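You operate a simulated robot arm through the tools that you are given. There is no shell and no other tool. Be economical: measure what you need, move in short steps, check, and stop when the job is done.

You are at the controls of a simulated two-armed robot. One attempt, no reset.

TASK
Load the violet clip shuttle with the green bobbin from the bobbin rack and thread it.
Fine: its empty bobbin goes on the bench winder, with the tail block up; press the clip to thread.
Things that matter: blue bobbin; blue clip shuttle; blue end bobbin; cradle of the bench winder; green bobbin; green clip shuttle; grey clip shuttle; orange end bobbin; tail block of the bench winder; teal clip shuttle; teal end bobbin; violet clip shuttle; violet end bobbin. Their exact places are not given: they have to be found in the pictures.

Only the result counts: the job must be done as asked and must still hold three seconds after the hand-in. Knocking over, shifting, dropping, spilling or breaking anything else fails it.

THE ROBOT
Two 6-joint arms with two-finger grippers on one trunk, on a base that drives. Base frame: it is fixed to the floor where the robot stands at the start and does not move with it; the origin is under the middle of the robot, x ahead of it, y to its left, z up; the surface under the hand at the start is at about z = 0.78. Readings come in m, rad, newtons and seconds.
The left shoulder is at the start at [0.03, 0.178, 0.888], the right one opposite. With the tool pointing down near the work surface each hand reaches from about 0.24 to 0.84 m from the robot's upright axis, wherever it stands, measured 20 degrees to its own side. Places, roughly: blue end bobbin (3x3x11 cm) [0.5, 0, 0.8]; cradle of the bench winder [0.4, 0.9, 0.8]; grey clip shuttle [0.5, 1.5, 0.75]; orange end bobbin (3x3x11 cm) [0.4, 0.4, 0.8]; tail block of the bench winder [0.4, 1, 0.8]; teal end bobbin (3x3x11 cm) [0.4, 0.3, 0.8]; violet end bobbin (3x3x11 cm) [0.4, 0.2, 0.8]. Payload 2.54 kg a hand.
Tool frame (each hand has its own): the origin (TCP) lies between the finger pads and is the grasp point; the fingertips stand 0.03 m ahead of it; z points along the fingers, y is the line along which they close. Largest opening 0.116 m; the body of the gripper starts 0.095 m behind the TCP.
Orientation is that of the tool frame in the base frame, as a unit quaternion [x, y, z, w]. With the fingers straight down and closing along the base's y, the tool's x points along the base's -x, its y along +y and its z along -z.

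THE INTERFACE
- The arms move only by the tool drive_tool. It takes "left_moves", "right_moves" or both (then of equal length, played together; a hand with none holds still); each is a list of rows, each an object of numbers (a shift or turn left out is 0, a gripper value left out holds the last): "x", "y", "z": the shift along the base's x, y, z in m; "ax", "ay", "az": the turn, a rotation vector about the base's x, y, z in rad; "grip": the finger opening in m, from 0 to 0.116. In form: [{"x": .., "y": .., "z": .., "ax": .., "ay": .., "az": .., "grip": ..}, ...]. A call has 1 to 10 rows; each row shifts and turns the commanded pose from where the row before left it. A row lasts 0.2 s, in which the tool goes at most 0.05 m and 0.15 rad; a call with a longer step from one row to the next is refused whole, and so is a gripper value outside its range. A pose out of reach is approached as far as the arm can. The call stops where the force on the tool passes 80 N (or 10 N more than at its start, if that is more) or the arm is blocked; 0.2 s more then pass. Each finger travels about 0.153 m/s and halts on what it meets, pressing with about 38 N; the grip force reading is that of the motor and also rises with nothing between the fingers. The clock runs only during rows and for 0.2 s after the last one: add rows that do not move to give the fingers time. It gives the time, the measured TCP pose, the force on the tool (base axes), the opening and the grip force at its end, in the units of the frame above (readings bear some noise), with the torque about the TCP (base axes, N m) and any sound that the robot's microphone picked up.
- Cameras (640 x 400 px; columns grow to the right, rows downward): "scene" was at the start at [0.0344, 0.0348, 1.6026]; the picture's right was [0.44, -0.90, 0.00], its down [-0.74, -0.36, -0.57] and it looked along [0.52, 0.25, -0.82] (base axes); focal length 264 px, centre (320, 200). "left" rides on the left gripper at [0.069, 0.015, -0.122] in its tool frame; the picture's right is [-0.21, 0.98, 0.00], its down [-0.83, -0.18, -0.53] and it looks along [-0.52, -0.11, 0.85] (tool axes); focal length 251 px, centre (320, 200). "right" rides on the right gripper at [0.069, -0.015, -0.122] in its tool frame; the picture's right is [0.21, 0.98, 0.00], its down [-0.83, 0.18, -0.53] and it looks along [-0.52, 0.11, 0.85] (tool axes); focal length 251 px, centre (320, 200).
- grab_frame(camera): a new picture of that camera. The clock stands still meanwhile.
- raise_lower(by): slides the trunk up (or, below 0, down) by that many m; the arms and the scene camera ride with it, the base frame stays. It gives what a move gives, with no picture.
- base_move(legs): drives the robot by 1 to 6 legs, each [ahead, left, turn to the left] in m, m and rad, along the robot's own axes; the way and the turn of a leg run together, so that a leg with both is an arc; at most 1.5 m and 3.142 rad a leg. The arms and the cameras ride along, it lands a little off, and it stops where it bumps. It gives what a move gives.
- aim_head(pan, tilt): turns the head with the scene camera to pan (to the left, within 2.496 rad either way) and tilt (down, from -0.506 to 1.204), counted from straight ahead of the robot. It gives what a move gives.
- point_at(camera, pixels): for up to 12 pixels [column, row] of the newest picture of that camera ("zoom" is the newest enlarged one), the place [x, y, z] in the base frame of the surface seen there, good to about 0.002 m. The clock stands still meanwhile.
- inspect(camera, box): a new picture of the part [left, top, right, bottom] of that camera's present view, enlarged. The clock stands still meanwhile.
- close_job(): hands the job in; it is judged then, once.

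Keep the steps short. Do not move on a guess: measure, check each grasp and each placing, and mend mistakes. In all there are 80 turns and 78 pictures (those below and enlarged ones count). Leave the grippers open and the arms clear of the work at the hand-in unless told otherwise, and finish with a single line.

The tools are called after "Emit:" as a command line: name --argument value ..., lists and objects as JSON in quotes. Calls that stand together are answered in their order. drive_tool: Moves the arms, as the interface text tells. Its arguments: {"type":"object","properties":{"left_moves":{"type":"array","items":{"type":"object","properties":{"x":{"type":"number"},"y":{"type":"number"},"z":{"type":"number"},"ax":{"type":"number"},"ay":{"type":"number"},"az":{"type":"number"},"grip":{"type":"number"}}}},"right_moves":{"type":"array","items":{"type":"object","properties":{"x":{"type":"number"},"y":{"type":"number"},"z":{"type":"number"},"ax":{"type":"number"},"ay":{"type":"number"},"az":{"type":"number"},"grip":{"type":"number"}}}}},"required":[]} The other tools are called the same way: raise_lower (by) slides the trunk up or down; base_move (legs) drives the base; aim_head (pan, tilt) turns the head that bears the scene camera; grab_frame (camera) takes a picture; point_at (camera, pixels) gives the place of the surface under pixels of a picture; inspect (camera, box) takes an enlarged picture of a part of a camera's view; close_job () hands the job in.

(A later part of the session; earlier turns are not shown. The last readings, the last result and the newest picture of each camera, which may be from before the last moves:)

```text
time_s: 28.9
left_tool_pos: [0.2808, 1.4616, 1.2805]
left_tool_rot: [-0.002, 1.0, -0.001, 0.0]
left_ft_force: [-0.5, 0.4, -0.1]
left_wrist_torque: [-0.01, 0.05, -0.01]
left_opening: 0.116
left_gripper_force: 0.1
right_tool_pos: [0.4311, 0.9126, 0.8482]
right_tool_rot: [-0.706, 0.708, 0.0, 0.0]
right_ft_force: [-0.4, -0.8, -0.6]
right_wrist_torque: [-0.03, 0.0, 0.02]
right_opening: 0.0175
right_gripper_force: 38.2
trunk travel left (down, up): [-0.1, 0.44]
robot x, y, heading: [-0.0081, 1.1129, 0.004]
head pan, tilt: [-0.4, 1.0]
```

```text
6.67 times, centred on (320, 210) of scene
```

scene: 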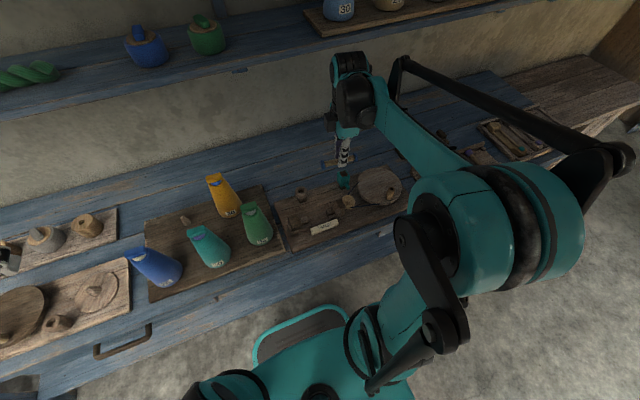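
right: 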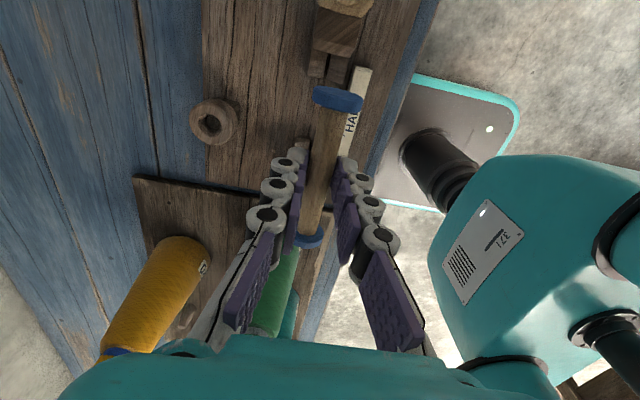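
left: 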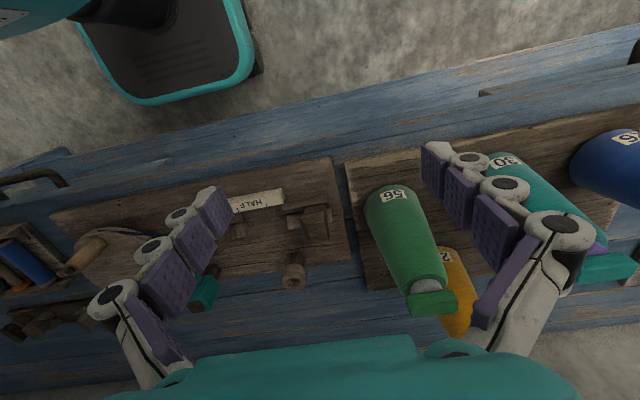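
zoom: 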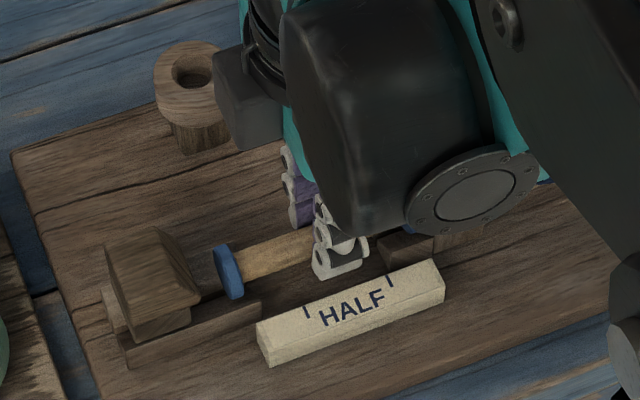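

No contact yet; I continue in small steps.

Emit:
drive_tool --right_moves '[{"z": -0.0015}, {}]'

Emit:
drive_tool --right_moves '[{"z": -0.0015}, {}]'

Emit:
point_at --camera "zoom" --pixels '[[228, 250], [235, 275], [220, 275], [260, 255], [212, 255], [240, 310]]'

```text
time_s: 29.5
left_tool_pos: [0.2812, 1.4614, 1.2794]
left_tool_rot: [-0.002, 1.0, 0.0, 0.0]
left_ft_force: [-0.6, 0.2, 0.2]
left_wrist_torque: [0.02, 0.0, 0.01]
left_opening: 0.1161
left_gripper_force: 0.0
right_tool_pos: [0.4321, 0.9139, 0.8474]
right_tool_rot: [-0.706, 0.708, 0.0, 0.0]
right_ft_force: [0.0, 0.2, 0.6]
right_wrist_torque: [0.02, 0.03, 0.02]
right_opening: 0.0174
right_gripper_force: 38.1
trunk travel left (down, up): [-0.1, 0.44]
robot x, y, heading: [-0.0074, 1.1057, 0.002]
head pan, tilt: [-0.4, 1.0]
```

```text
time_s: 30.1
left_tool_pos: [0.2807, 1.4623, 1.2802]
left_tool_rot: [-0.002, 1.0, -0.001, 0.0]
left_ft_force: [0.6, 0.4, 0.2]
left_wrist_torque: [0.01, -0.01, -0.02]
left_opening: 0.1162
left_gripper_force: 0.0
right_tool_pos: [0.43, 0.9134, 0.8458]
right_tool_rot: [-0.707, 0.707, -0.001, 0.0]
right_ft_force: [-1.6, 0.8, 5.1]
right_wrist_torque: [0.04, 0.06, 0.24]
right_opening: 0.0174
right_gripper_force: 38.2
trunk travel left (down, up): [-0.1, 0.44]
robot x, y, heading: [-0.0074, 1.108, 0.002]
head pan, tilt: [-0.4, 1.0]
```

```text
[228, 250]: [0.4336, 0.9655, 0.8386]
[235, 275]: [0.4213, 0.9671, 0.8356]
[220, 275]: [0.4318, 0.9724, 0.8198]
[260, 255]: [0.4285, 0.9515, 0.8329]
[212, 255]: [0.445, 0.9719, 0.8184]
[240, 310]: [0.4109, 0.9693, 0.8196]
```

Contact (5 N up): seated. I open the fingers slightly, then lift away.

Emit:
drive_tool --right_moves '[{"grip": 0.03}, {"grip": 0.036}, {}]'

Emit:
drive_tool --right_moves '[{"z": 0.02}, {"z": 0.04}, {"z": 0.04}, {}]'

Emit:
inspect --camera "scene" --box '[280, 180, 360, 240]'

Emit:
grab_frame --camera "right"

```text
time_s: 30.9
left_tool_pos: [0.2808, 1.4609, 1.2792]
left_tool_rot: [-0.001, 1.0, 0.0, 0.0]
left_ft_force: [-0.1, 0.6, -0.1]
left_wrist_torque: [0.02, 0.02, 0.05]
left_opening: 0.1159
left_gripper_force: 0.0
right_tool_pos: [0.4322, 0.9143, 0.8458]
right_tool_rot: [-0.706, 0.708, 0.0, 0.0]
right_ft_force: [0.6, 1.1, 0.5]
right_wrist_torque: [-0.02, 0.01, -0.02]
right_opening: 0.0352
right_gripper_force: 0.1
trunk travel left (down, up): [-0.1, 0.44]
robot x, y, heading: [-0.0034, 1.1102, 0.005]
head pan, tilt: [-0.4, 1.0]
```

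```text
time_s: 31.9
left_tool_pos: [0.2812, 1.4622, 1.28]
left_tool_rot: [-0.001, 1.0, 0.0, 0.0]
left_ft_force: [-0.1, -0.1, 0.5]
left_wrist_torque: [0.01, -0.02, 0.01]
left_opening: 0.116
left_gripper_force: 0.0
right_tool_pos: [0.4304, 0.9148, 0.9459]
right_tool_rot: [-0.706, 0.708, 0.0, 0.0]
right_ft_force: [0.3, -0.4, -0.3]
right_wrist_torque: [0.0, 0.01, 0.02]
right_opening: 0.036
right_gripper_force: 0.1
trunk travel left (down, up): [-0.1, 0.44]
robot x, y, heading: [-0.0082, 1.109, 0.006]
head pan, tilt: [-0.4, 1.0]
```

```text
6.67 times, centred on (320, 210) of scene
```

zoom: 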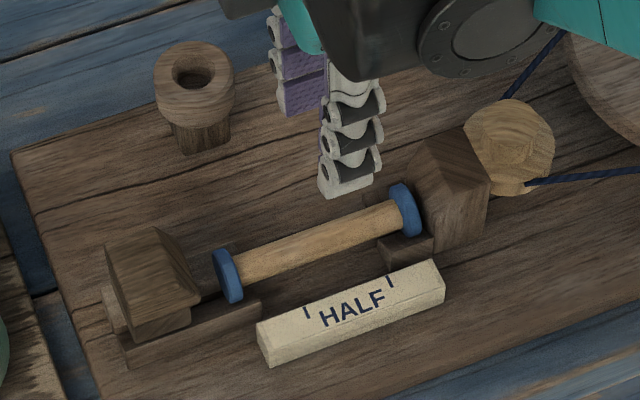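

```text
42 pictures are left
```

right: 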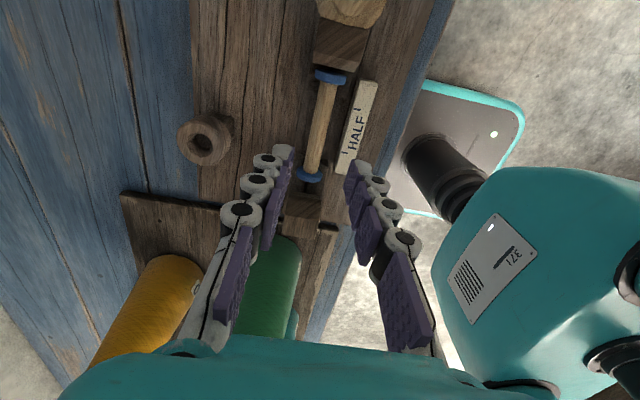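

The bobbin rests in the cradle, near flange by the headstock. Now the tail block: I measure it and the green cone beside it.

Emit:
inspect --camera "scene" --box '[225, 180, 345, 260]'

Emit:
point_at --camera "zoom" --pixels '[[365, 275], [405, 272], [370, 310], [345, 265], [385, 250], [415, 300], [360, 335], [160, 230], [120, 130], [175, 270], [150, 180], [290, 290]]'

```text
5.00 times, centred on (285, 220) of scene
```

zoom: 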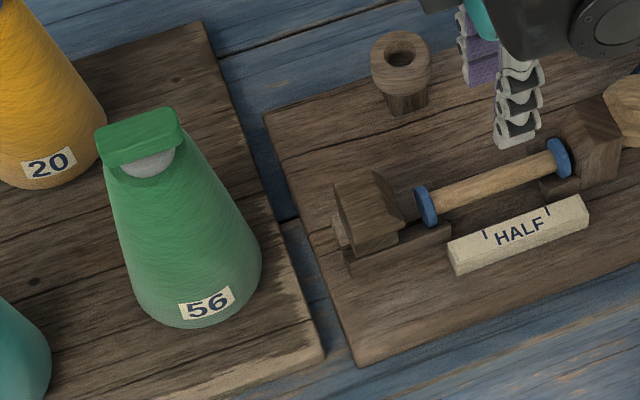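

```text
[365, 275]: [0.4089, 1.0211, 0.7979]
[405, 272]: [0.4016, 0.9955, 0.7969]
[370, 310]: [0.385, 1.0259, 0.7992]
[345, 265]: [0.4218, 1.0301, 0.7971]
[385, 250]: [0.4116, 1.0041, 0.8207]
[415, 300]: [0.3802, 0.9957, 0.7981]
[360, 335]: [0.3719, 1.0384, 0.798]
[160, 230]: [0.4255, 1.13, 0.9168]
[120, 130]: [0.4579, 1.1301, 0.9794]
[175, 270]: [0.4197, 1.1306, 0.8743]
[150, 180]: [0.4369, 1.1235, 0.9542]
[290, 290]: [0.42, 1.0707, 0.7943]
```

The cone starts at y≈1.09, plenty of room. I measure the tail block itself.

Emit:
point_at --camera "zoom" --pixels '[[340, 190], [370, 178], [385, 195], [400, 215], [365, 215], [355, 240], [345, 215], [375, 235], [395, 225], [360, 200], [338, 228], [428, 235]]'

```text
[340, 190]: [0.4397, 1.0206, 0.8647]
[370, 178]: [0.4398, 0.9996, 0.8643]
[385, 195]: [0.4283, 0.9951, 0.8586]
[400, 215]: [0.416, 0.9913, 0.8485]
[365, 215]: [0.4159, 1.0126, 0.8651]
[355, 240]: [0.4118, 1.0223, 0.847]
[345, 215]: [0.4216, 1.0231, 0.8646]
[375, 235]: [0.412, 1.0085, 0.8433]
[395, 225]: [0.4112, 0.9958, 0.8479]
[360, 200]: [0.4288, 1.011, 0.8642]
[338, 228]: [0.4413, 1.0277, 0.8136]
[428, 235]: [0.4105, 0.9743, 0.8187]
```

Tail block: x 0.411–0.449, y 0.99–1.023, top 0.865. I open to 0.07, go above y≈1.007, and descend with tips at ≈0.832.

Emit:
drive_tool --right_moves '[{"grip": 0.07, "y": 0.045}, {"y": 0.046}, {}, {"z": -0.045}, {"z": -0.038}, {}]'

Emit:
grab_frame --camera "right"

Emit:
inspect --camera "scene" --box '[265, 180, 345, 240]'

```text
time_s: 33.3
left_tool_pos: [0.28, 1.4613, 1.2808]
left_tool_rot: [-0.001, 1.0, 0.0, 0.0]
left_ft_force: [0.4, -0.5, 0.1]
left_wrist_torque: [-0.03, 0.04, -0.01]
left_opening: 0.1159
left_gripper_force: 0.1
right_tool_pos: [0.4287, 1.0041, 0.8613]
right_tool_rot: [-0.707, 0.707, 0.0, 0.0]
right_ft_force: [-0.1, 0.8, 0.3]
right_wrist_torque: [-0.01, 0.0, -0.04]
right_opening: 0.0699
right_gripper_force: 0.0
trunk travel left (down, up): [-0.1, 0.44]
robot x, y, heading: [-0.0054, 1.1086, -0.0]
head pan, tilt: [-0.4, 1.0]
```

```text
40 pictures are left
```

right: 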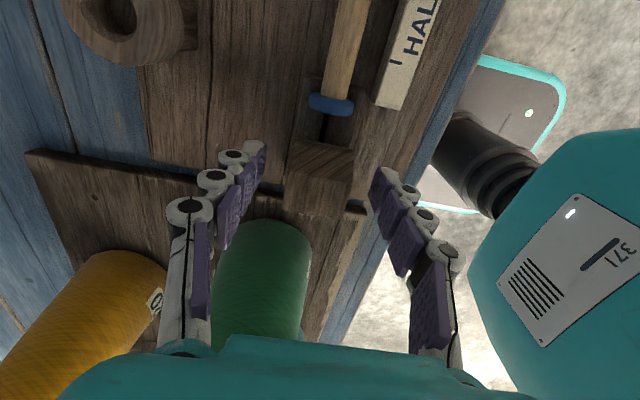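

```text
6.67 times, centred on (305, 210) of scene
```

zoom: 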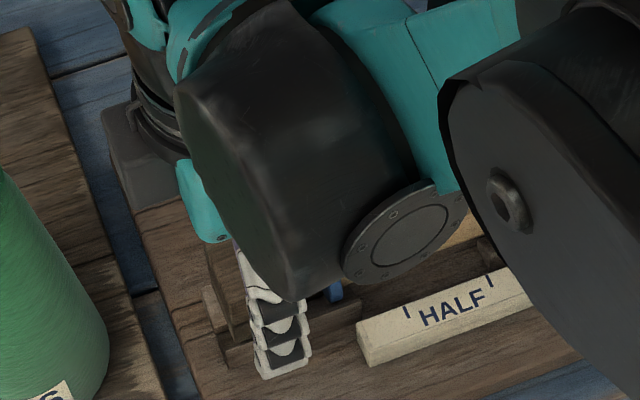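

The block stands between the fingers. I close on it.

Emit:
drive_tool --right_moves '[{"x": 0.0015, "grip": 0.05}, {"grip": 0.042}, {"grip": 0.0}, {"grip": 0.0}]'

Emit:
drive_tool --right_moves '[{"y": -0.004}, {"y": -0.004}, {}]'

Emit:
grab_frame --camera "right"

```text
time_s: 34.3
left_tool_pos: [0.2801, 1.4622, 1.2792]
left_tool_rot: [-0.002, 1.0, -0.001, 0.001]
left_ft_force: [0.2, -0.2, 0.4]
left_wrist_torque: [-0.01, -0.04, -0.04]
left_opening: 0.1158
left_gripper_force: 0.1
right_tool_pos: [0.4314, 1.0031, 0.8621]
right_tool_rot: [0.707, -0.707, 0.0, 0.0]
right_ft_force: [-9.6, 1.1, -6.8]
right_wrist_torque: [-0.04, 0.5, 0.08]
right_opening: 0.0354
right_gripper_force: 45.4
trunk travel left (down, up): [-0.1, 0.44]
robot x, y, heading: [-0.0014, 1.1085, 0.006]
head pan, tilt: [-0.4, 1.0]
```

```text
time_s: 35.1
left_tool_pos: [0.2812, 1.461, 1.2788]
left_tool_rot: [-0.002, 1.0, -0.001, -0.001]
left_ft_force: [-0.2, 0.0, 0.5]
left_wrist_torque: [0.0, -0.01, 0.01]
left_opening: 0.1159
left_gripper_force: 0.1
right_tool_pos: [0.4302, 0.997, 0.8611]
right_tool_rot: [-0.707, 0.708, 0.0, -0.001]
right_ft_force: [-19.6, 1.8, -33.4]
right_wrist_torque: [-0.2, 0.26, 0.23]
right_opening: 0.0355
right_gripper_force: 45.1
trunk travel left (down, up): [-0.1, 0.44]
robot x, y, heading: [-0.0037, 1.11, 0.004]
head pan, tilt: [-0.4, 1.0]
```

```text
38 pictures are left
```

right: 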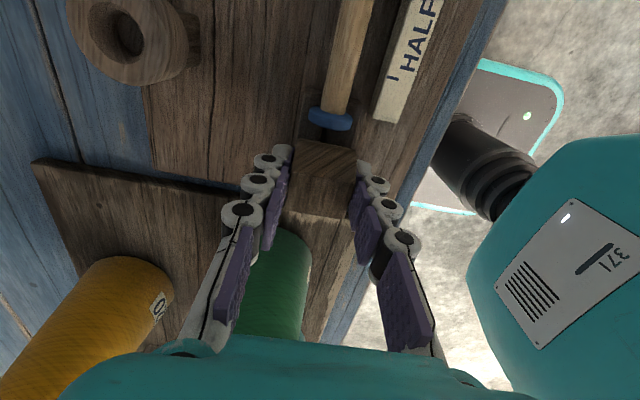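

The block slides (6 mm so far), but side forces build (x −20 N, z −33 N). I ease x and z by a millimetre and go on.

Emit:
drive_tool --right_moves '[{"x": -0.001, "z": -0.001}, {}]'

Emit:
drive_tool --right_moves '[{"y": -0.003}, {"y": -0.002}, {}]'

Emit:
inspect --camera "right" --box '[270, 70, 390, 230]'

```text
time_s: 35.7
left_tool_pos: [0.2794, 1.4617, 1.2796]
left_tool_rot: [-0.001, 1.0, 0.0, 0.001]
left_ft_force: [-0.7, -0.8, 0.3]
left_wrist_torque: [-0.01, 0.01, 0.02]
left_opening: 0.1158
left_gripper_force: 0.0
right_tool_pos: [0.4304, 0.9959, 0.8623]
right_tool_rot: [-0.707, 0.707, 0.0, 0.0]
right_ft_force: [-14.9, 1.1, -14.4]
right_wrist_torque: [0.26, 0.55, 0.05]
right_opening: 0.0354
right_gripper_force: 45.9
trunk travel left (down, up): [-0.1, 0.44]
robot x, y, heading: [-0.0048, 1.1103, -0.0]
head pan, tilt: [-0.4, 1.0]
```

```text
time_s: 36.5
left_tool_pos: [0.2805, 1.4611, 1.2805]
left_tool_rot: [-0.002, 1.0, 0.0, 0.001]
left_ft_force: [-1.1, -0.1, -0.1]
left_wrist_torque: [-0.01, 0.0, -0.02]
left_opening: 0.116
left_gripper_force: 0.1
right_tool_pos: [0.43, 0.9912, 0.8624]
right_tool_rot: [-0.707, 0.707, 0.001, -0.001]
right_ft_force: [-15.1, 1.9, -21.2]
right_wrist_torque: [0.22, 0.28, -0.04]
right_opening: 0.0352
right_gripper_force: 44.4
trunk travel left (down, up): [-0.1, 0.44]
robot x, y, heading: [-0.0025, 1.1106, 0.003]
head pan, tilt: [-0.4, 1.0]
```

```text
2.50 times, centred on (330, 150) of right
```

zoom: 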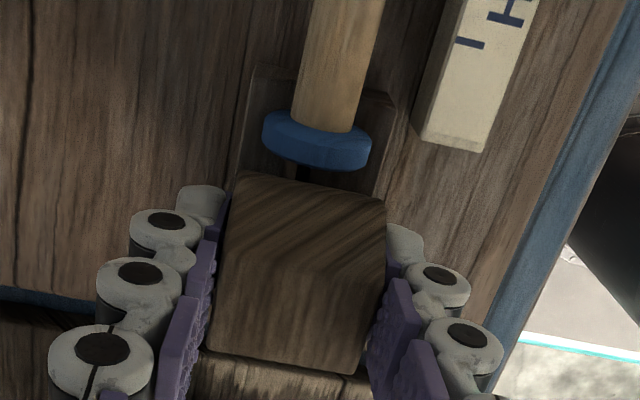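

Close now. I measure the remaining gap.

Emit:
point_at --camera "zoom" --pixels '[[318, 158], [318, 166], [300, 172], [300, 192], [275, 195], [310, 230]]'

Emit:
drive_tool --right_moves '[{"y": -0.002}, {}]'

```text
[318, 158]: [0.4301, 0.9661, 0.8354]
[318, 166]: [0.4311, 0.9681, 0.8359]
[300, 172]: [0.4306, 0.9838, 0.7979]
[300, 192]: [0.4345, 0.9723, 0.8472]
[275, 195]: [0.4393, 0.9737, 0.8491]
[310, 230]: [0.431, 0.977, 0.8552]
```

```text
time_s: 37.1
left_tool_pos: [0.2803, 1.4627, 1.2794]
left_tool_rot: [-0.001, 1.0, 0.0, 0.0]
left_ft_force: [0.1, 0.1, -0.9]
left_wrist_torque: [0.0, 0.03, -0.01]
left_opening: 0.116
left_gripper_force: 0.1
right_tool_pos: [0.4313, 0.9894, 0.8615]
right_tool_rot: [0.707, -0.707, 0.0, 0.0]
right_ft_force: [-16.7, 1.0, -14.1]
right_wrist_torque: [0.31, 0.46, 0.27]
right_opening: 0.0354
right_gripper_force: 45.1
trunk travel left (down, up): [-0.1, 0.44]
robot x, y, heading: [-0.004, 1.1109, 0.001]
head pan, tilt: [-0.4, 1.0]
```

Gap nearly gone. I go on in 1.5 mm steps until the y force rises.

Emit:
drive_tool --right_moves '[{"y": -0.0015}, {}]'

Emit:
drive_tool --right_moves '[{"y": -0.0015}, {}]'

Emit:
drive_tool --right_moves '[{"y": -0.0015}, {}]'

Emit:
inspect --camera "right" --box '[270, 0, 390, 230]'

```text
time_s: 37.7
left_tool_pos: [0.2803, 1.4626, 1.28]
left_tool_rot: [-0.002, 1.0, 0.0, 0.0]
left_ft_force: [0.1, 0.3, -0.7]
left_wrist_torque: [-0.01, -0.01, 0.0]
left_opening: 0.1162
left_gripper_force: 0.1
right_tool_pos: [0.4311, 0.9877, 0.8632]
right_tool_rot: [-0.707, 0.708, 0.0, 0.0]
right_ft_force: [-17.0, 0.6, -12.9]
right_wrist_torque: [0.24, 0.53, 0.31]
right_opening: 0.0353
right_gripper_force: 44.6
trunk travel left (down, up): [-0.1, 0.44]
robot x, y, heading: [-0.0035, 1.1111, 0.007]
head pan, tilt: [-0.4, 1.0]
```

```text
time_s: 38.3
left_tool_pos: [0.2792, 1.4627, 1.2798]
left_tool_rot: [-0.002, 1.0, 0.0, 0.002]
left_ft_force: [-0.6, 0.0, 0.2]
left_wrist_torque: [0.0, 0.03, 0.02]
left_opening: 0.1161
left_gripper_force: 0.1
right_tool_pos: [0.4307, 0.9868, 0.8619]
right_tool_rot: [-0.706, 0.708, -0.001, 0.001]
right_ft_force: [-14.6, 1.6, 0.2]
right_wrist_torque: [0.37, 0.72, 0.21]
right_opening: 0.0356
right_gripper_force: 45.1
trunk travel left (down, up): [-0.1, 0.44]
robot x, y, heading: [-0.0029, 1.1088, 0.004]
head pan, tilt: [-0.4, 1.0]
```

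```text
time_s: 38.9
left_tool_pos: [0.2793, 1.4621, 1.2805]
left_tool_rot: [-0.003, 1.0, 0.0, 0.001]
left_ft_force: [0.3, -0.4, -0.6]
left_wrist_torque: [0.0, -0.02, -0.02]
left_opening: 0.1157
left_gripper_force: 0.0
right_tool_pos: [0.4296, 0.9841, 0.8625]
right_tool_rot: [-0.706, 0.708, -0.001, 0.001]
right_ft_force: [-12.7, 1.1, 9.7]
right_wrist_torque: [0.43, 0.57, 0.11]
right_opening: 0.0352
right_gripper_force: 44.6
trunk travel left (down, up): [-0.1, 0.44]
robot x, y, heading: [-0.005, 1.1131, 0.001]
head pan, tilt: [-0.4, 1.0]
```

```text
1.74 times, centred on (330, 115) of right
```

zoom: 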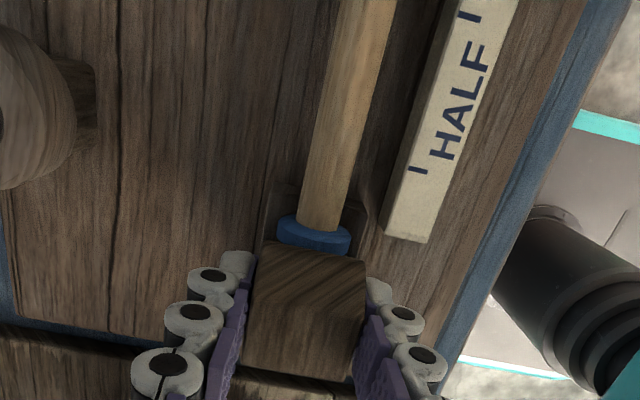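

I check flange and block positions again.

Emit:
point_at --camera "zoom" --pixels '[[315, 238], [315, 246], [305, 252], [300, 270], [315, 232], [345, 215], [305, 330]]'

Emit:
drive_tool --right_moves '[{"y": -0.0015}, {}]'

```text
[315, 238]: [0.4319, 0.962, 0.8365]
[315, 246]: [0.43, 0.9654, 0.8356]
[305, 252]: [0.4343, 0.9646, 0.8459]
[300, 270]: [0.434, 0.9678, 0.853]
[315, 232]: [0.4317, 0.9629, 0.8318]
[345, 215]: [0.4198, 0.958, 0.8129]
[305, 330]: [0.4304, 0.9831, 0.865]
```

```text
time_s: 39.5
left_tool_pos: [0.2782, 1.4624, 1.2807]
left_tool_rot: [-0.001, 1.0, 0.0, 0.001]
left_ft_force: [0.3, 0.0, 0.3]
left_wrist_torque: [-0.01, -0.01, 0.0]
left_opening: 0.1159
left_gripper_force: 0.1
right_tool_pos: [0.4312, 0.983, 0.8614]
right_tool_rot: [-0.707, 0.707, -0.001, 0.001]
right_ft_force: [-9.5, 1.4, 18.3]
right_wrist_torque: [0.46, 0.35, 0.02]
right_opening: 0.0354
right_gripper_force: 44.7
trunk travel left (down, up): [-0.1, 0.44]
robot x, y, heading: [-0.002, 1.1078, -0.001]
head pan, tilt: [-0.4, 1.0]
```

Emit:
drive_tool --right_moves '[{"y": -0.0015}, {}]'

Emit:
drive_tool --right_moves '[{"y": -0.0015}, {}]'

Emit:
inspect --camera "right" --box '[270, 0, 390, 230]'

Emit:
point_at --camera "zoom" --pixels '[[315, 238], [315, 246], [315, 230], [305, 252], [300, 270], [305, 330]]'

```text
time_s: 40.1
left_tool_pos: [0.2777, 1.4625, 1.2798]
left_tool_rot: [-0.003, 1.0, 0.0, 0.001]
left_ft_force: [0.0, -0.1, 1.3]
left_wrist_torque: [0.04, 0.0, 0.0]
left_opening: 0.116
left_gripper_force: 0.0
right_tool_pos: [0.4305, 0.9814, 0.8611]
right_tool_rot: [-0.707, 0.707, -0.001, 0.001]
right_ft_force: [-8.7, 1.6, 11.6]
right_wrist_torque: [0.22, -0.04, -0.03]
right_opening: 0.0358
right_gripper_force: 44.9
trunk travel left (down, up): [-0.1, 0.44]
robot x, y, heading: [-0.005, 1.1111, -0.0]
head pan, tilt: [-0.4, 1.0]
```

```text
time_s: 40.7
left_tool_pos: [0.2782, 1.4628, 1.2798]
left_tool_rot: [-0.001, 1.0, 0.0, 0.001]
left_ft_force: [-0.5, -0.4, 0.5]
left_wrist_torque: [0.01, 0.0, -0.03]
left_opening: 0.1159
left_gripper_force: 0.1
right_tool_pos: [0.4303, 0.9802, 0.8613]
right_tool_rot: [-0.707, 0.707, -0.001, 0.0]
right_ft_force: [-11.1, 6.6, 12.7]
right_wrist_torque: [-0.25, 0.19, -0.05]
right_opening: 0.0353
right_gripper_force: 44.5
trunk travel left (down, up): [-0.1, 0.44]
robot x, y, heading: [-0.0051, 1.1116, 0.002]
head pan, tilt: [-0.4, 1.0]
```

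```text
1.74 times, centred on (330, 115) of right
```

zoom: 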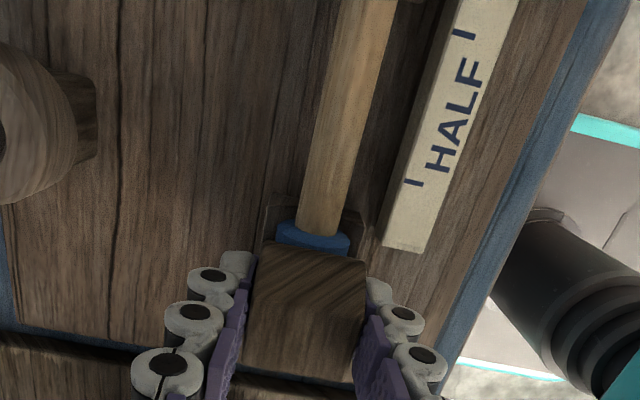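

```text
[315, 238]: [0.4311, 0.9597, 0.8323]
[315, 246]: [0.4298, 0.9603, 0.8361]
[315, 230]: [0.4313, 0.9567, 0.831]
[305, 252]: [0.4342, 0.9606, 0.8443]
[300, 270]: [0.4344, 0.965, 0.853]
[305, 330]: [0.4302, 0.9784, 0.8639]
```

Force along y begins (6.6 N). One more millimetre to make sure it is home.

Emit:
drive_tool --right_moves '[{"y": -0.001}, {}]'

Emit:
drive_tool --right_moves '[{"y": -0.001}, {}]'

```text
time_s: 41.3
left_tool_pos: [0.2792, 1.4642, 1.2786]
left_tool_rot: [-0.002, 1.0, 0.001, -0.001]
left_ft_force: [0.3, 0.4, -0.8]
left_wrist_torque: [0.0, -0.06, 0.0]
left_opening: 0.1159
left_gripper_force: 0.2
right_tool_pos: [0.4308, 0.9799, 0.8621]
right_tool_rot: [0.707, -0.707, 0.0, 0.001]
right_ft_force: [-8.2, 12.3, 2.2]
right_wrist_torque: [-0.13, 0.03, -0.01]
right_opening: 0.0356
right_gripper_force: 45.2
trunk travel left (down, up): [-0.1, 0.44]
robot x, y, heading: [-0.0024, 1.1131, 0.004]
head pan, tilt: [-0.4, 1.0]
```

```text
time_s: 41.9
left_tool_pos: [0.2797, 1.4641, 1.2801]
left_tool_rot: [-0.002, 1.0, -0.001, 0.0]
left_ft_force: [0.2, 0.2, -1.2]
left_wrist_torque: [0.01, -0.01, -0.04]
left_opening: 0.1158
left_gripper_force: 0.1
right_tool_pos: [0.4308, 0.9802, 0.8619]
right_tool_rot: [-0.707, 0.707, 0.0, 0.0]
right_ft_force: [-10.0, 22.7, -10.2]
right_wrist_torque: [0.34, -0.02, 0.0]
right_opening: 0.0352
right_gripper_force: 45.3
trunk travel left (down, up): [-0.1, 0.44]
robot x, y, heading: [-0.0061, 1.1101, 0.004]
head pan, tilt: [-0.4, 1.0]
```

The block stopped with 23 N: tail block is up against the bobbin. I open and lift away, then look.

Emit:
drive_tool --right_moves '[{"grip": 0.045}, {"grip": 0.06}, {}, {"z": 0.045}, {"z": 0.045}, {"z": 0.045}, {"z": 0.02}]'

Emit:
inspect --camera "scene" --box '[265, 170, 365, 245]'

Emit:
grab_frame --camera "right"

```text
time_s: 43.5
left_tool_pos: [0.28, 1.4619, 1.28]
left_tool_rot: [-0.001, 1.0, 0.0, 0.0]
left_ft_force: [-0.2, -0.6, -0.1]
left_wrist_torque: [0.03, -0.05, -0.02]
left_opening: 0.1161
left_gripper_force: 0.0
right_tool_pos: [0.4304, 0.9752, 1.0178]
right_tool_rot: [-0.706, 0.708, 0.0, 0.0]
right_ft_force: [0.2, 0.5, 0.3]
right_wrist_torque: [0.01, -0.01, -0.04]
right_opening: 0.0597
right_gripper_force: 0.0
trunk travel left (down, up): [-0.1, 0.44]
robot x, y, heading: [-0.0044, 1.112, 0.003]
head pan, tilt: [-0.4, 1.0]
```

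```text
5.33 times, centred on (315, 208) of scene
```

zoom: 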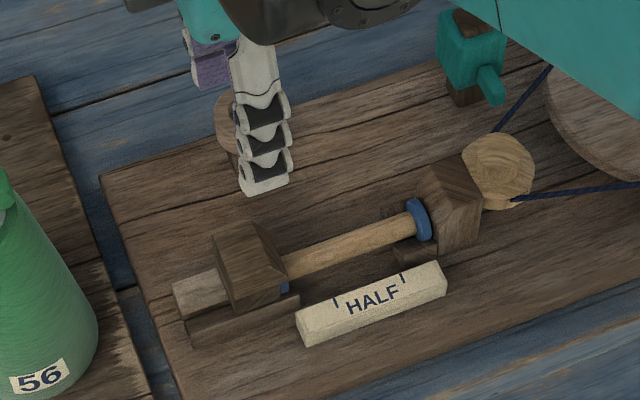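

```text
33 pictures are left
```

right: 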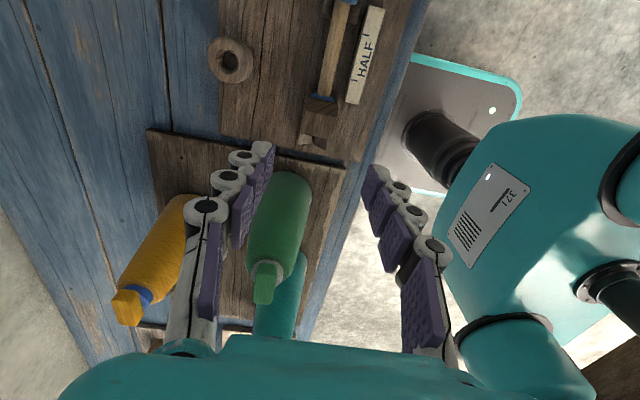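

The winder is loaded. I verify there is no gap at the headstock end.

Emit:
point_at --camera "zoom" --pixels '[[415, 215], [427, 225], [432, 235], [408, 205], [440, 225], [285, 288], [300, 268], [280, 265]]'

Emit:
inspect --camera "scene" --box '[320, 190, 360, 220]'

```text
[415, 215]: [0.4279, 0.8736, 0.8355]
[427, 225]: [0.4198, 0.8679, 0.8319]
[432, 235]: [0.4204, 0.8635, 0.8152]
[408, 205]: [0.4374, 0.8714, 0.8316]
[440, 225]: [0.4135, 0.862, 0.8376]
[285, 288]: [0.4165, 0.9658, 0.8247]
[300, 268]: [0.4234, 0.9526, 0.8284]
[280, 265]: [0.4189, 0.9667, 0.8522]
```

```text
13.33 times, centred on (340, 205) of scene
```

zoom: 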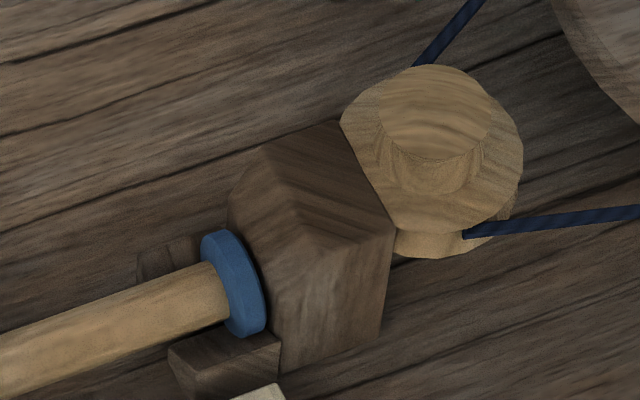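

Flush with the headstock. Next the green bobbin: I turn the hand back by −1.57 rad and drive right by 0.73 m.

Emit:
drive_tool --right_moves '[{"az": -0.15, "grip": 0.06}, {"az": -0.15}, {"az": -0.15}, {"az": -0.15}, {"az": -0.15}, {"az": -0.15}, {"az": -0.15}, {"az": -0.15}, {"az": -0.15}, {"az": -0.15}]'

Emit:
drive_tool --right_moves '[{"az": -0.071, "z": 0.02}, {"z": 0.02}]'

Emit:
base_move --legs '[[0, -0.73, 0]]'

Emit:
grab_frame --camera "right"

```text
time_s: 45.7
left_tool_pos: [0.2809, 1.4615, 1.2791]
left_tool_rot: [-0.001, 1.0, -0.001, 0.0]
left_ft_force: [1.0, 0.7, 0.0]
left_wrist_torque: [0.01, -0.02, 0.01]
left_opening: 0.1162
left_gripper_force: 0.0
right_tool_pos: [0.4324, 0.9784, 1.0161]
right_tool_rot: [-0.035, 0.999, 0.0, -0.001]
right_ft_force: [-0.2, 0.0, -0.5]
right_wrist_torque: [-0.01, 0.0, -0.02]
right_opening: 0.06
right_gripper_force: 0.1
trunk travel left (down, up): [-0.1, 0.44]
robot x, y, heading: [-0.0043, 1.1102, 0.005]
head pan, tilt: [-0.4, 1.0]
```

```text
time_s: 46.3
left_tool_pos: [0.2816, 1.4619, 1.2792]
left_tool_rot: [-0.001, 1.0, 0.0, 0.0]
left_ft_force: [0.2, -0.5, 0.2]
left_wrist_torque: [0.01, 0.0, -0.02]
left_opening: 0.1161
left_gripper_force: 0.1
right_tool_pos: [0.4322, 0.9787, 1.0558]
right_tool_rot: [0.001, 1.0, 0.0, 0.0]
right_ft_force: [0.7, -0.9, -0.3]
right_wrist_torque: [0.01, -0.03, -0.02]
right_opening: 0.0603
right_gripper_force: 0.1
trunk travel left (down, up): [-0.1, 0.44]
robot x, y, heading: [-0.0067, 1.1105, 0.003]
head pan, tilt: [-0.4, 1.0]
```

```text
time_s: 50.3
left_tool_pos: [0.2828, 0.7204, 1.2801]
left_tool_rot: [0.011, 1.0, 0.0, 0.0]
left_ft_force: [0.0, -0.1, 0.8]
left_wrist_torque: [0.02, -0.04, -0.02]
left_opening: 0.1161
left_gripper_force: 0.1
right_tool_pos: [0.4215, 0.2335, 1.0557]
right_tool_rot: [0.014, 1.0, -0.001, 0.0]
right_ft_force: [-0.7, -0.5, 0.3]
right_wrist_torque: [0.01, 0.0, 0.0]
right_opening: 0.0601
right_gripper_force: 0.1
trunk travel left (down, up): [-0.1, 0.44]
robot x, y, heading: [-0.0082, 0.376, -0.024]
head pan, tilt: [-0.4, 1.0]
```

```text
31 pictures are left
```

right: 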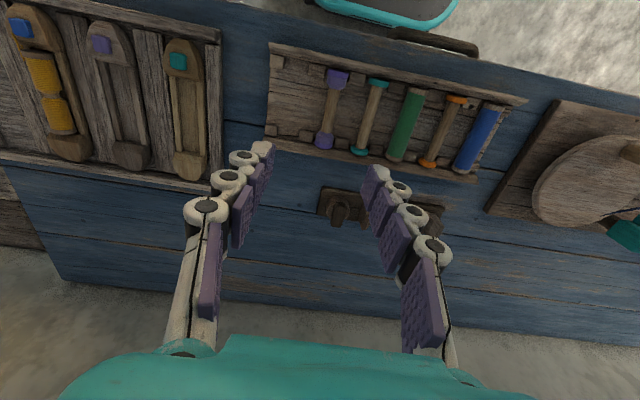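

I straighten the yaw (+0.028) and move above the green bobbin for a closer look.

Emit:
drive_tool --right_moves '[{"az": 0.028, "x": 0.008, "y": 0.04}, {"y": 0.04}, {"y": 0.04}, {"z": -0.045}, {"z": -0.045}, {"grip": 0.044}, {}]'

Emit:
grab_frame --camera "right"

Emit:
inspect --camera "right" --box '[230, 40, 410, 220]'

```text
time_s: 51.9
left_tool_pos: [0.2834, 0.7208, 1.2788]
left_tool_rot: [0.012, 1.0, 0.0, 0.0]
left_ft_force: [-0.1, 0.0, 0.5]
left_wrist_torque: [0.0, 0.01, -0.02]
left_opening: 0.1158
left_gripper_force: 0.0
right_tool_pos: [0.4266, 0.3526, 0.9626]
right_tool_rot: [-0.001, 1.0, 0.0, 0.0]
right_ft_force: [0.0, 0.6, -0.7]
right_wrist_torque: [-0.01, -0.01, 0.0]
right_opening: 0.0439
right_gripper_force: 0.1
trunk travel left (down, up): [-0.1, 0.44]
robot x, y, heading: [-0.014, 0.3752, -0.024]
head pan, tilt: [-0.4, 1.0]
```

```text
30 pictures are left
```

right: 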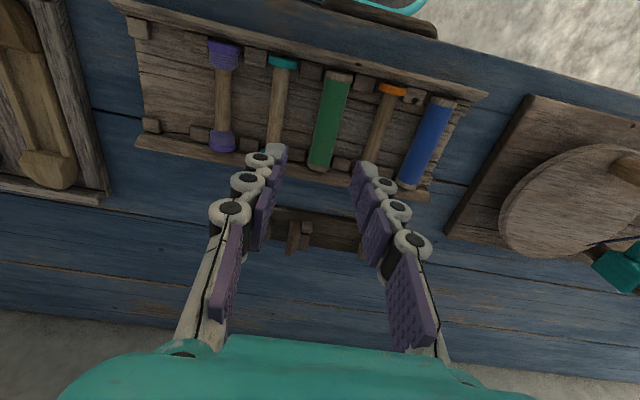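

```text
2.22 times, centred on (320, 130) of right
```

zoom: 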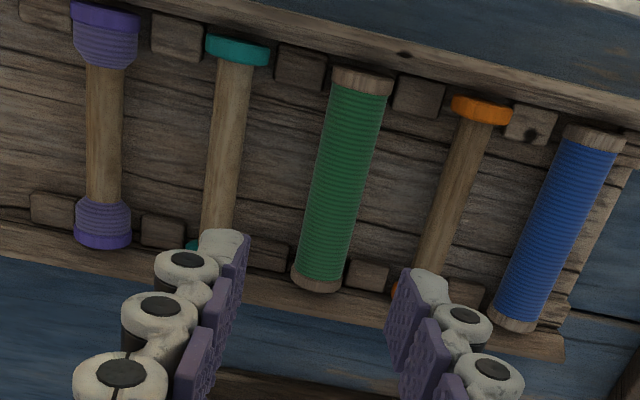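

I measure the green bobbin profile and its neighbours.

Emit:
point_at --camera "zoom" --pixels '[[318, 180], [341, 180], [366, 180], [362, 76], [361, 88], [316, 275], [314, 288], [230, 150], [455, 180], [345, 76], [385, 85], [300, 180]]'

```text
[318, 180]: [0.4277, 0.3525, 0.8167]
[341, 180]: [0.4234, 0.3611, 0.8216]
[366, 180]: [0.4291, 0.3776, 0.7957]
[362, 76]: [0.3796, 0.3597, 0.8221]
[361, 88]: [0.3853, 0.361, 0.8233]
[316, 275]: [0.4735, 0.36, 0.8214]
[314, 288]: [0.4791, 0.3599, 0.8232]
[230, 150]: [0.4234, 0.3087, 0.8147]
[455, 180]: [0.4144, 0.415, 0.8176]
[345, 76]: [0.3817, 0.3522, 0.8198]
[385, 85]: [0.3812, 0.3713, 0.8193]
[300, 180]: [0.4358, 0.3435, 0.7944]
```

Green axis y≈0.360, z≈0.8085, x 0.376–0.483. I descend so the TCP is at (0.430, 0.360, 0.836) in two stages.

Emit:
drive_tool --right_moves '[{"x": 0.0035, "y": 0.0075}, {"z": -0.045}, {"z": -0.045}, {"z": -0.012}, {}]'

Emit:
grab_frame --camera "right"

```text
time_s: 53.1
left_tool_pos: [0.2829, 0.72, 1.2799]
left_tool_rot: [0.012, 1.0, 0.0, 0.001]
left_ft_force: [0.6, -0.2, 0.7]
left_wrist_torque: [0.03, -0.02, 0.0]
left_opening: 0.1163
left_gripper_force: 0.1
right_tool_pos: [0.4325, 0.3606, 0.8633]
right_tool_rot: [0.0, 1.0, 0.0, 0.0]
right_ft_force: [0.6, 0.2, 0.2]
right_wrist_torque: [-0.01, 0.04, 0.01]
right_opening: 0.0441
right_gripper_force: 0.0
trunk travel left (down, up): [-0.1, 0.44]
robot x, y, heading: [-0.0105, 0.3749, -0.027]
head pan, tilt: [-0.4, 1.0]
```

```text
28 pictures are left
```

right: 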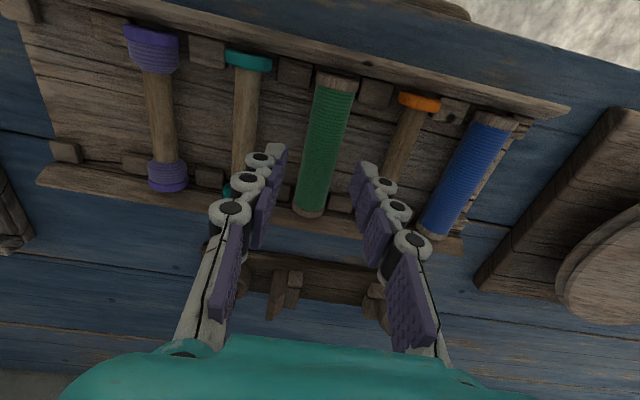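

Fingers straddle green evenly and clear the neighbours. I lower and close.

Emit:
drive_tool --right_moves '[{"x": -0.002, "z": -0.015}, {"z": -0.0125}, {}, {"grip": 0.0}, {"grip": 0.0}, {"grip": 0.0}]'

Emit:
drive_tool --right_moves '[{"z": 0.01}, {"z": 0.02}, {"z": 0.04}, {"z": 0.04}, {"z": 0.02}]'

Emit:
grab_frame --camera "right"

```text
time_s: 54.5
left_tool_pos: [0.2836, 0.7196, 1.2795]
left_tool_rot: [0.012, 1.0, -0.001, 0.0]
left_ft_force: [0.5, 0.8, -0.2]
left_wrist_torque: [0.01, 0.01, -0.01]
left_opening: 0.1156
left_gripper_force: 0.1
right_tool_pos: [0.4307, 0.3625, 0.8351]
right_tool_rot: [0.0, 1.0, -0.001, 0.0]
right_ft_force: [0.2, -0.5, 0.4]
right_wrist_torque: [0.01, 0.0, 0.0]
right_opening: 0.0193
right_gripper_force: 38.5
trunk travel left (down, up): [-0.1, 0.44]
robot x, y, heading: [-0.0137, 0.377, -0.021]
head pan, tilt: [-0.4, 1.0]
```

```text
time_s: 55.7
left_tool_pos: [0.2821, 0.7204, 1.2791]
left_tool_rot: [0.012, 1.0, -0.001, 0.0]
left_ft_force: [0.7, -0.7, 0.3]
left_wrist_torque: [0.01, 0.0, 0.0]
left_opening: 0.1161
left_gripper_force: 0.0
right_tool_pos: [0.4289, 0.3617, 0.9674]
right_tool_rot: [0.0, 1.0, 0.0, 0.0]
right_ft_force: [0.2, -0.3, 0.4]
right_wrist_torque: [-0.01, -0.01, 0.03]
right_opening: 0.0192
right_gripper_force: 37.8
trunk travel left (down, up): [-0.1, 0.44]
robot x, y, heading: [-0.0123, 0.3726, -0.026]
head pan, tilt: [-0.4, 1.0]
```

```text
27 pictures are left
```

right: 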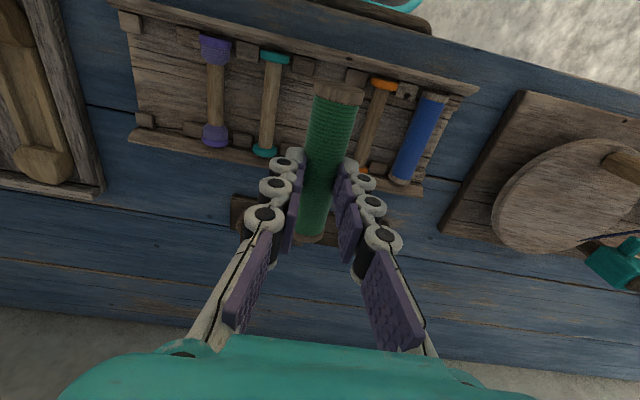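

Held. I measure how it lies in the hand, then carry it above the violet shuttle.

Emit:
point_at --camera "right" --pixels '[[340, 85], [338, 92], [337, 98], [329, 125], [308, 238], [302, 240], [318, 92], [360, 97]]'

Emit:
drive_tool --right_moves '[{"y": -0.045, "z": 0.015}, {"y": -0.045, "z": 0.015}, {"y": -0.048}, {"y": -0.048}, {"y": -0.048}, {"y": -0.048}, {"y": -0.048, "x": 0.01}, {"y": -0.045, "x": 0.02}, {"y": -0.025, "x": 0.016}, {}]'

Emit:
grab_frame --camera "right"

```text
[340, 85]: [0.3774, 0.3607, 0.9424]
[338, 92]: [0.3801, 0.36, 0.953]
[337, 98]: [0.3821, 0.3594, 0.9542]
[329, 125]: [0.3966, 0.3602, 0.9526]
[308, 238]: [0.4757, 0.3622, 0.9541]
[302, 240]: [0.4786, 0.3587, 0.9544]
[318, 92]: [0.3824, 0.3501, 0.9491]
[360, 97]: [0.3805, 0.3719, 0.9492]
```

```text
time_s: 57.9
left_tool_pos: [0.2825, 0.7201, 1.2799]
left_tool_rot: [0.013, 1.0, 0.0, 0.0]
left_ft_force: [-0.2, 0.4, -0.1]
left_wrist_torque: [-0.07, -0.03, -0.05]
left_opening: 0.1162
left_gripper_force: 0.1
right_tool_pos: [0.4743, -0.0386, 0.9968]
right_tool_rot: [0.0, 1.0, 0.0, 0.001]
right_ft_force: [-0.1, 0.5, -0.1]
right_wrist_torque: [0.0, 0.02, 0.02]
right_opening: 0.0187
right_gripper_force: 38.3
trunk travel left (down, up): [-0.1, 0.44]
robot x, y, heading: [-0.0125, 0.3792, -0.03]
head pan, tilt: [-0.4, 1.0]
```

```text
26 pictures are left
```

right: 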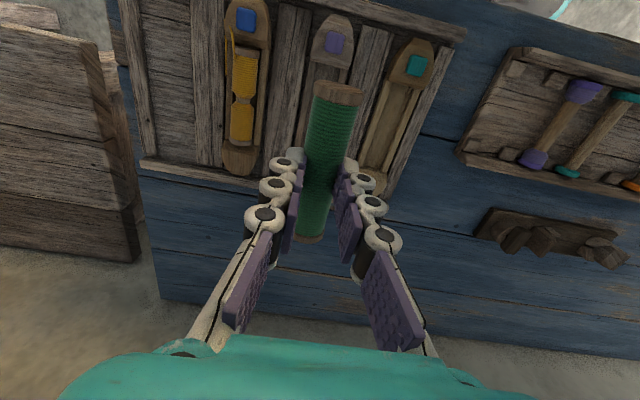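

I measure the empty bay's near end; far end is behind the bobbin.

Emit:
inspect --camera "right" --box '[280, 0, 400, 120]'

Emit:
inspect --camera "scene" --box '[300, 170, 420, 290]'

```text
3.33 times, centred on (340, 60) of right
```

zoom: 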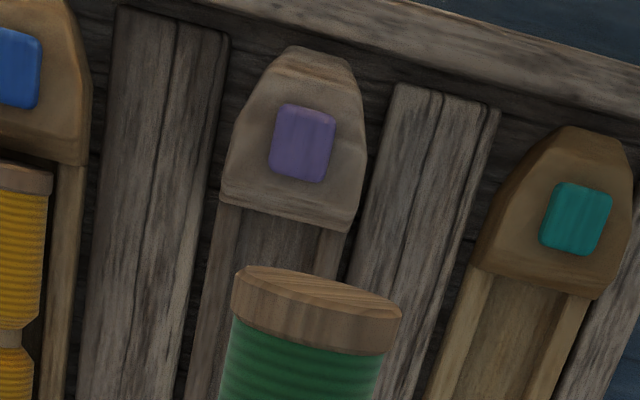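

```text
3.33 times, centred on (360, 230) of scene
```

zoom: 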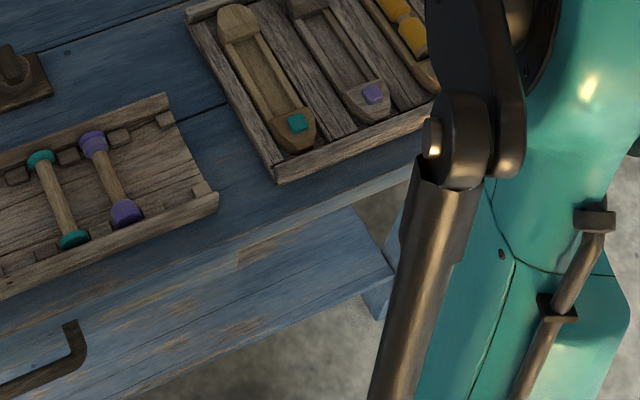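

Emit:
inspect --camera "scene" --box '[350, 155, 440, 215]'

Emit:
point_at --camera "scene" --pixels '[[412, 198]]'

```text
6.67 times, centred on (395, 185) of scene
```

zoom: 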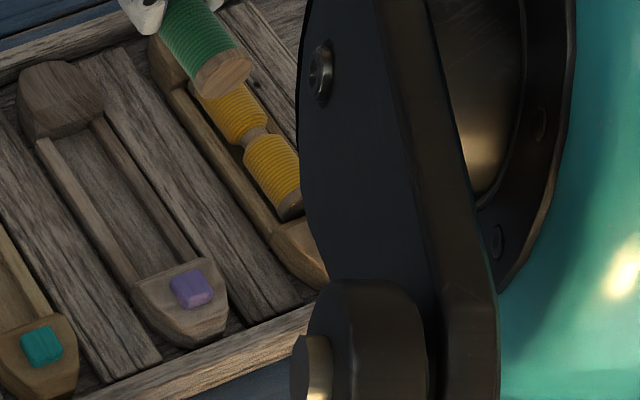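

```text
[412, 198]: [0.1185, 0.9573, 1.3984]
```

Emit:
point_at --camera "zoom" --pixels '[[170, 260], [172, 276], [185, 280], [130, 190], [80, 130], [75, 122], [66, 118], [60, 90], [45, 150], [100, 125], [195, 290], [145, 120]]'

```text
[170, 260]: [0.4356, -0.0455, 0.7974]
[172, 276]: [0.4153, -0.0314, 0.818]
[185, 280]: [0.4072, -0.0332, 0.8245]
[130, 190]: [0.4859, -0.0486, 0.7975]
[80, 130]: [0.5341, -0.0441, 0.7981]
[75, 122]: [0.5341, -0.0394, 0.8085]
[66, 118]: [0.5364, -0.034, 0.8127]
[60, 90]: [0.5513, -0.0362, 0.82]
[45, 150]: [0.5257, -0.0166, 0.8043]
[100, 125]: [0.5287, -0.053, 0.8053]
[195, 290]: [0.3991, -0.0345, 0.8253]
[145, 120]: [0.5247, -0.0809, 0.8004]
```

Bay: x≈0.421–0.534, centre y≈−0.037. I align (x +3 mm, y +1.5 mm) and descend to about 15 mm above the seat, then check.

Emit:
drive_tool --right_moves '[{"x": 0.003, "y": 0.0015}, {"z": -0.045}, {"z": -0.045}, {"z": -0.04}, {"z": -0.01}, {}]'

Emit:
inspect --camera "right" --box '[270, 20, 400, 270]'

Emit:
inspect --camera "scene" --box '[350, 155, 410, 215]'

```text
time_s: 59.3
left_tool_pos: [0.282, 0.7198, 1.2794]
left_tool_rot: [0.011, 1.0, 0.001, -0.001]
left_ft_force: [1.1, 0.4, 1.7]
left_wrist_torque: [-0.01, 0.0, -0.01]
left_opening: 0.1155
left_gripper_force: 0.0
right_tool_pos: [0.4796, -0.0364, 0.8551]
right_tool_rot: [0.0, 1.0, 0.001, 0.0]
right_ft_force: [-0.3, 0.6, -0.5]
right_wrist_torque: [-0.01, 0.0, -0.01]
right_opening: 0.0188
right_gripper_force: 38.0
trunk travel left (down, up): [-0.1, 0.44]
robot x, y, heading: [-0.0127, 0.3769, -0.025]
head pan, tilt: [-0.4, 1.0]
```

```text
1.60 times, centred on (335, 145) of right
```

zoom: 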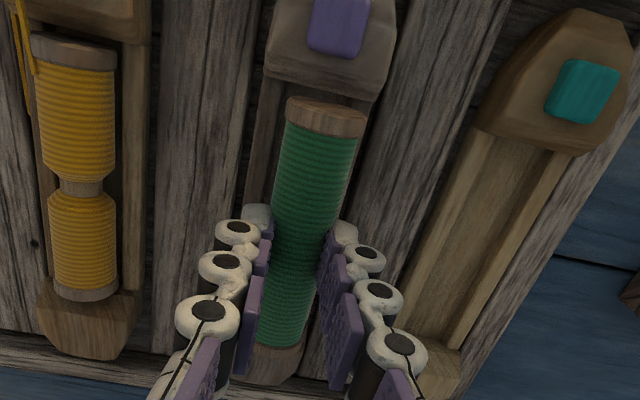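

```text
6.67 times, centred on (380, 185) of scene
```

zoom: 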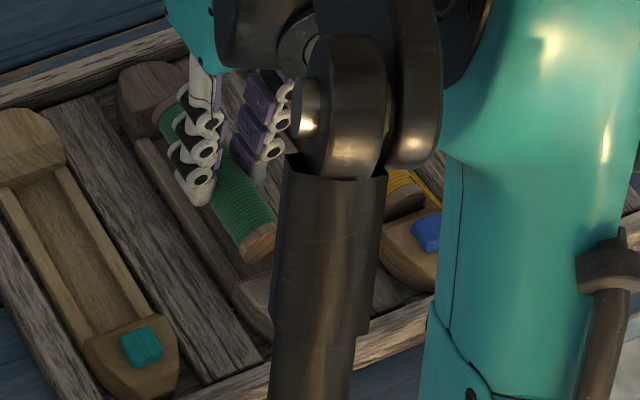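

Emit:
point_at --camera "zoom" --pixels '[[260, 245], [255, 232], [240, 210], [165, 110], [170, 97], [250, 300], [150, 85]]'

Emit:
inspect --camera "right" --box '[270, 20, 400, 120]'

Emit:
point_at --camera "zoom" --pixels '[[335, 195], [330, 182], [328, 205], [270, 200], [400, 225], [330, 160], [270, 130], [395, 155], [330, 260]]'

```text
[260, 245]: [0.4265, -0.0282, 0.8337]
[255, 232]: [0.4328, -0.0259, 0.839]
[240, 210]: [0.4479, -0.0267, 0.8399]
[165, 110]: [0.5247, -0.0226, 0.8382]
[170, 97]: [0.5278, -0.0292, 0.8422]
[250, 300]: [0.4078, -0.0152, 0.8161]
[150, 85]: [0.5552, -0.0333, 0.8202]
```

```text
4.00 times, centred on (335, 70) of right
```

zoom: 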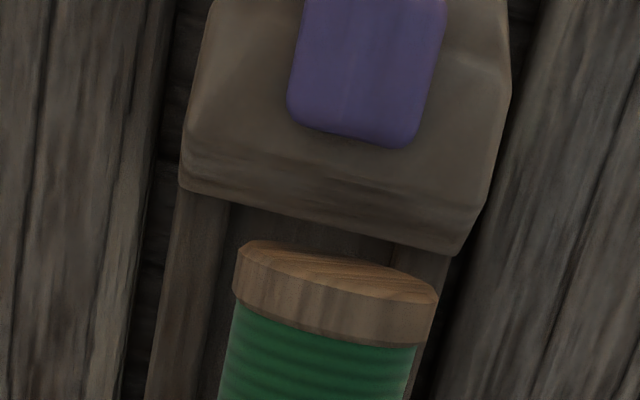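

```text
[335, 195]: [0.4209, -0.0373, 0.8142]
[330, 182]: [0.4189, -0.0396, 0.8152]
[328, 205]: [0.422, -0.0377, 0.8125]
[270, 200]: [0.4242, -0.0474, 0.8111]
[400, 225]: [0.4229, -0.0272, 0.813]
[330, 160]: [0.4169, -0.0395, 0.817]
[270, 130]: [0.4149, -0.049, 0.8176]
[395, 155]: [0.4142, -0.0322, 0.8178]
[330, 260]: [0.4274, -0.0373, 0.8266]
```

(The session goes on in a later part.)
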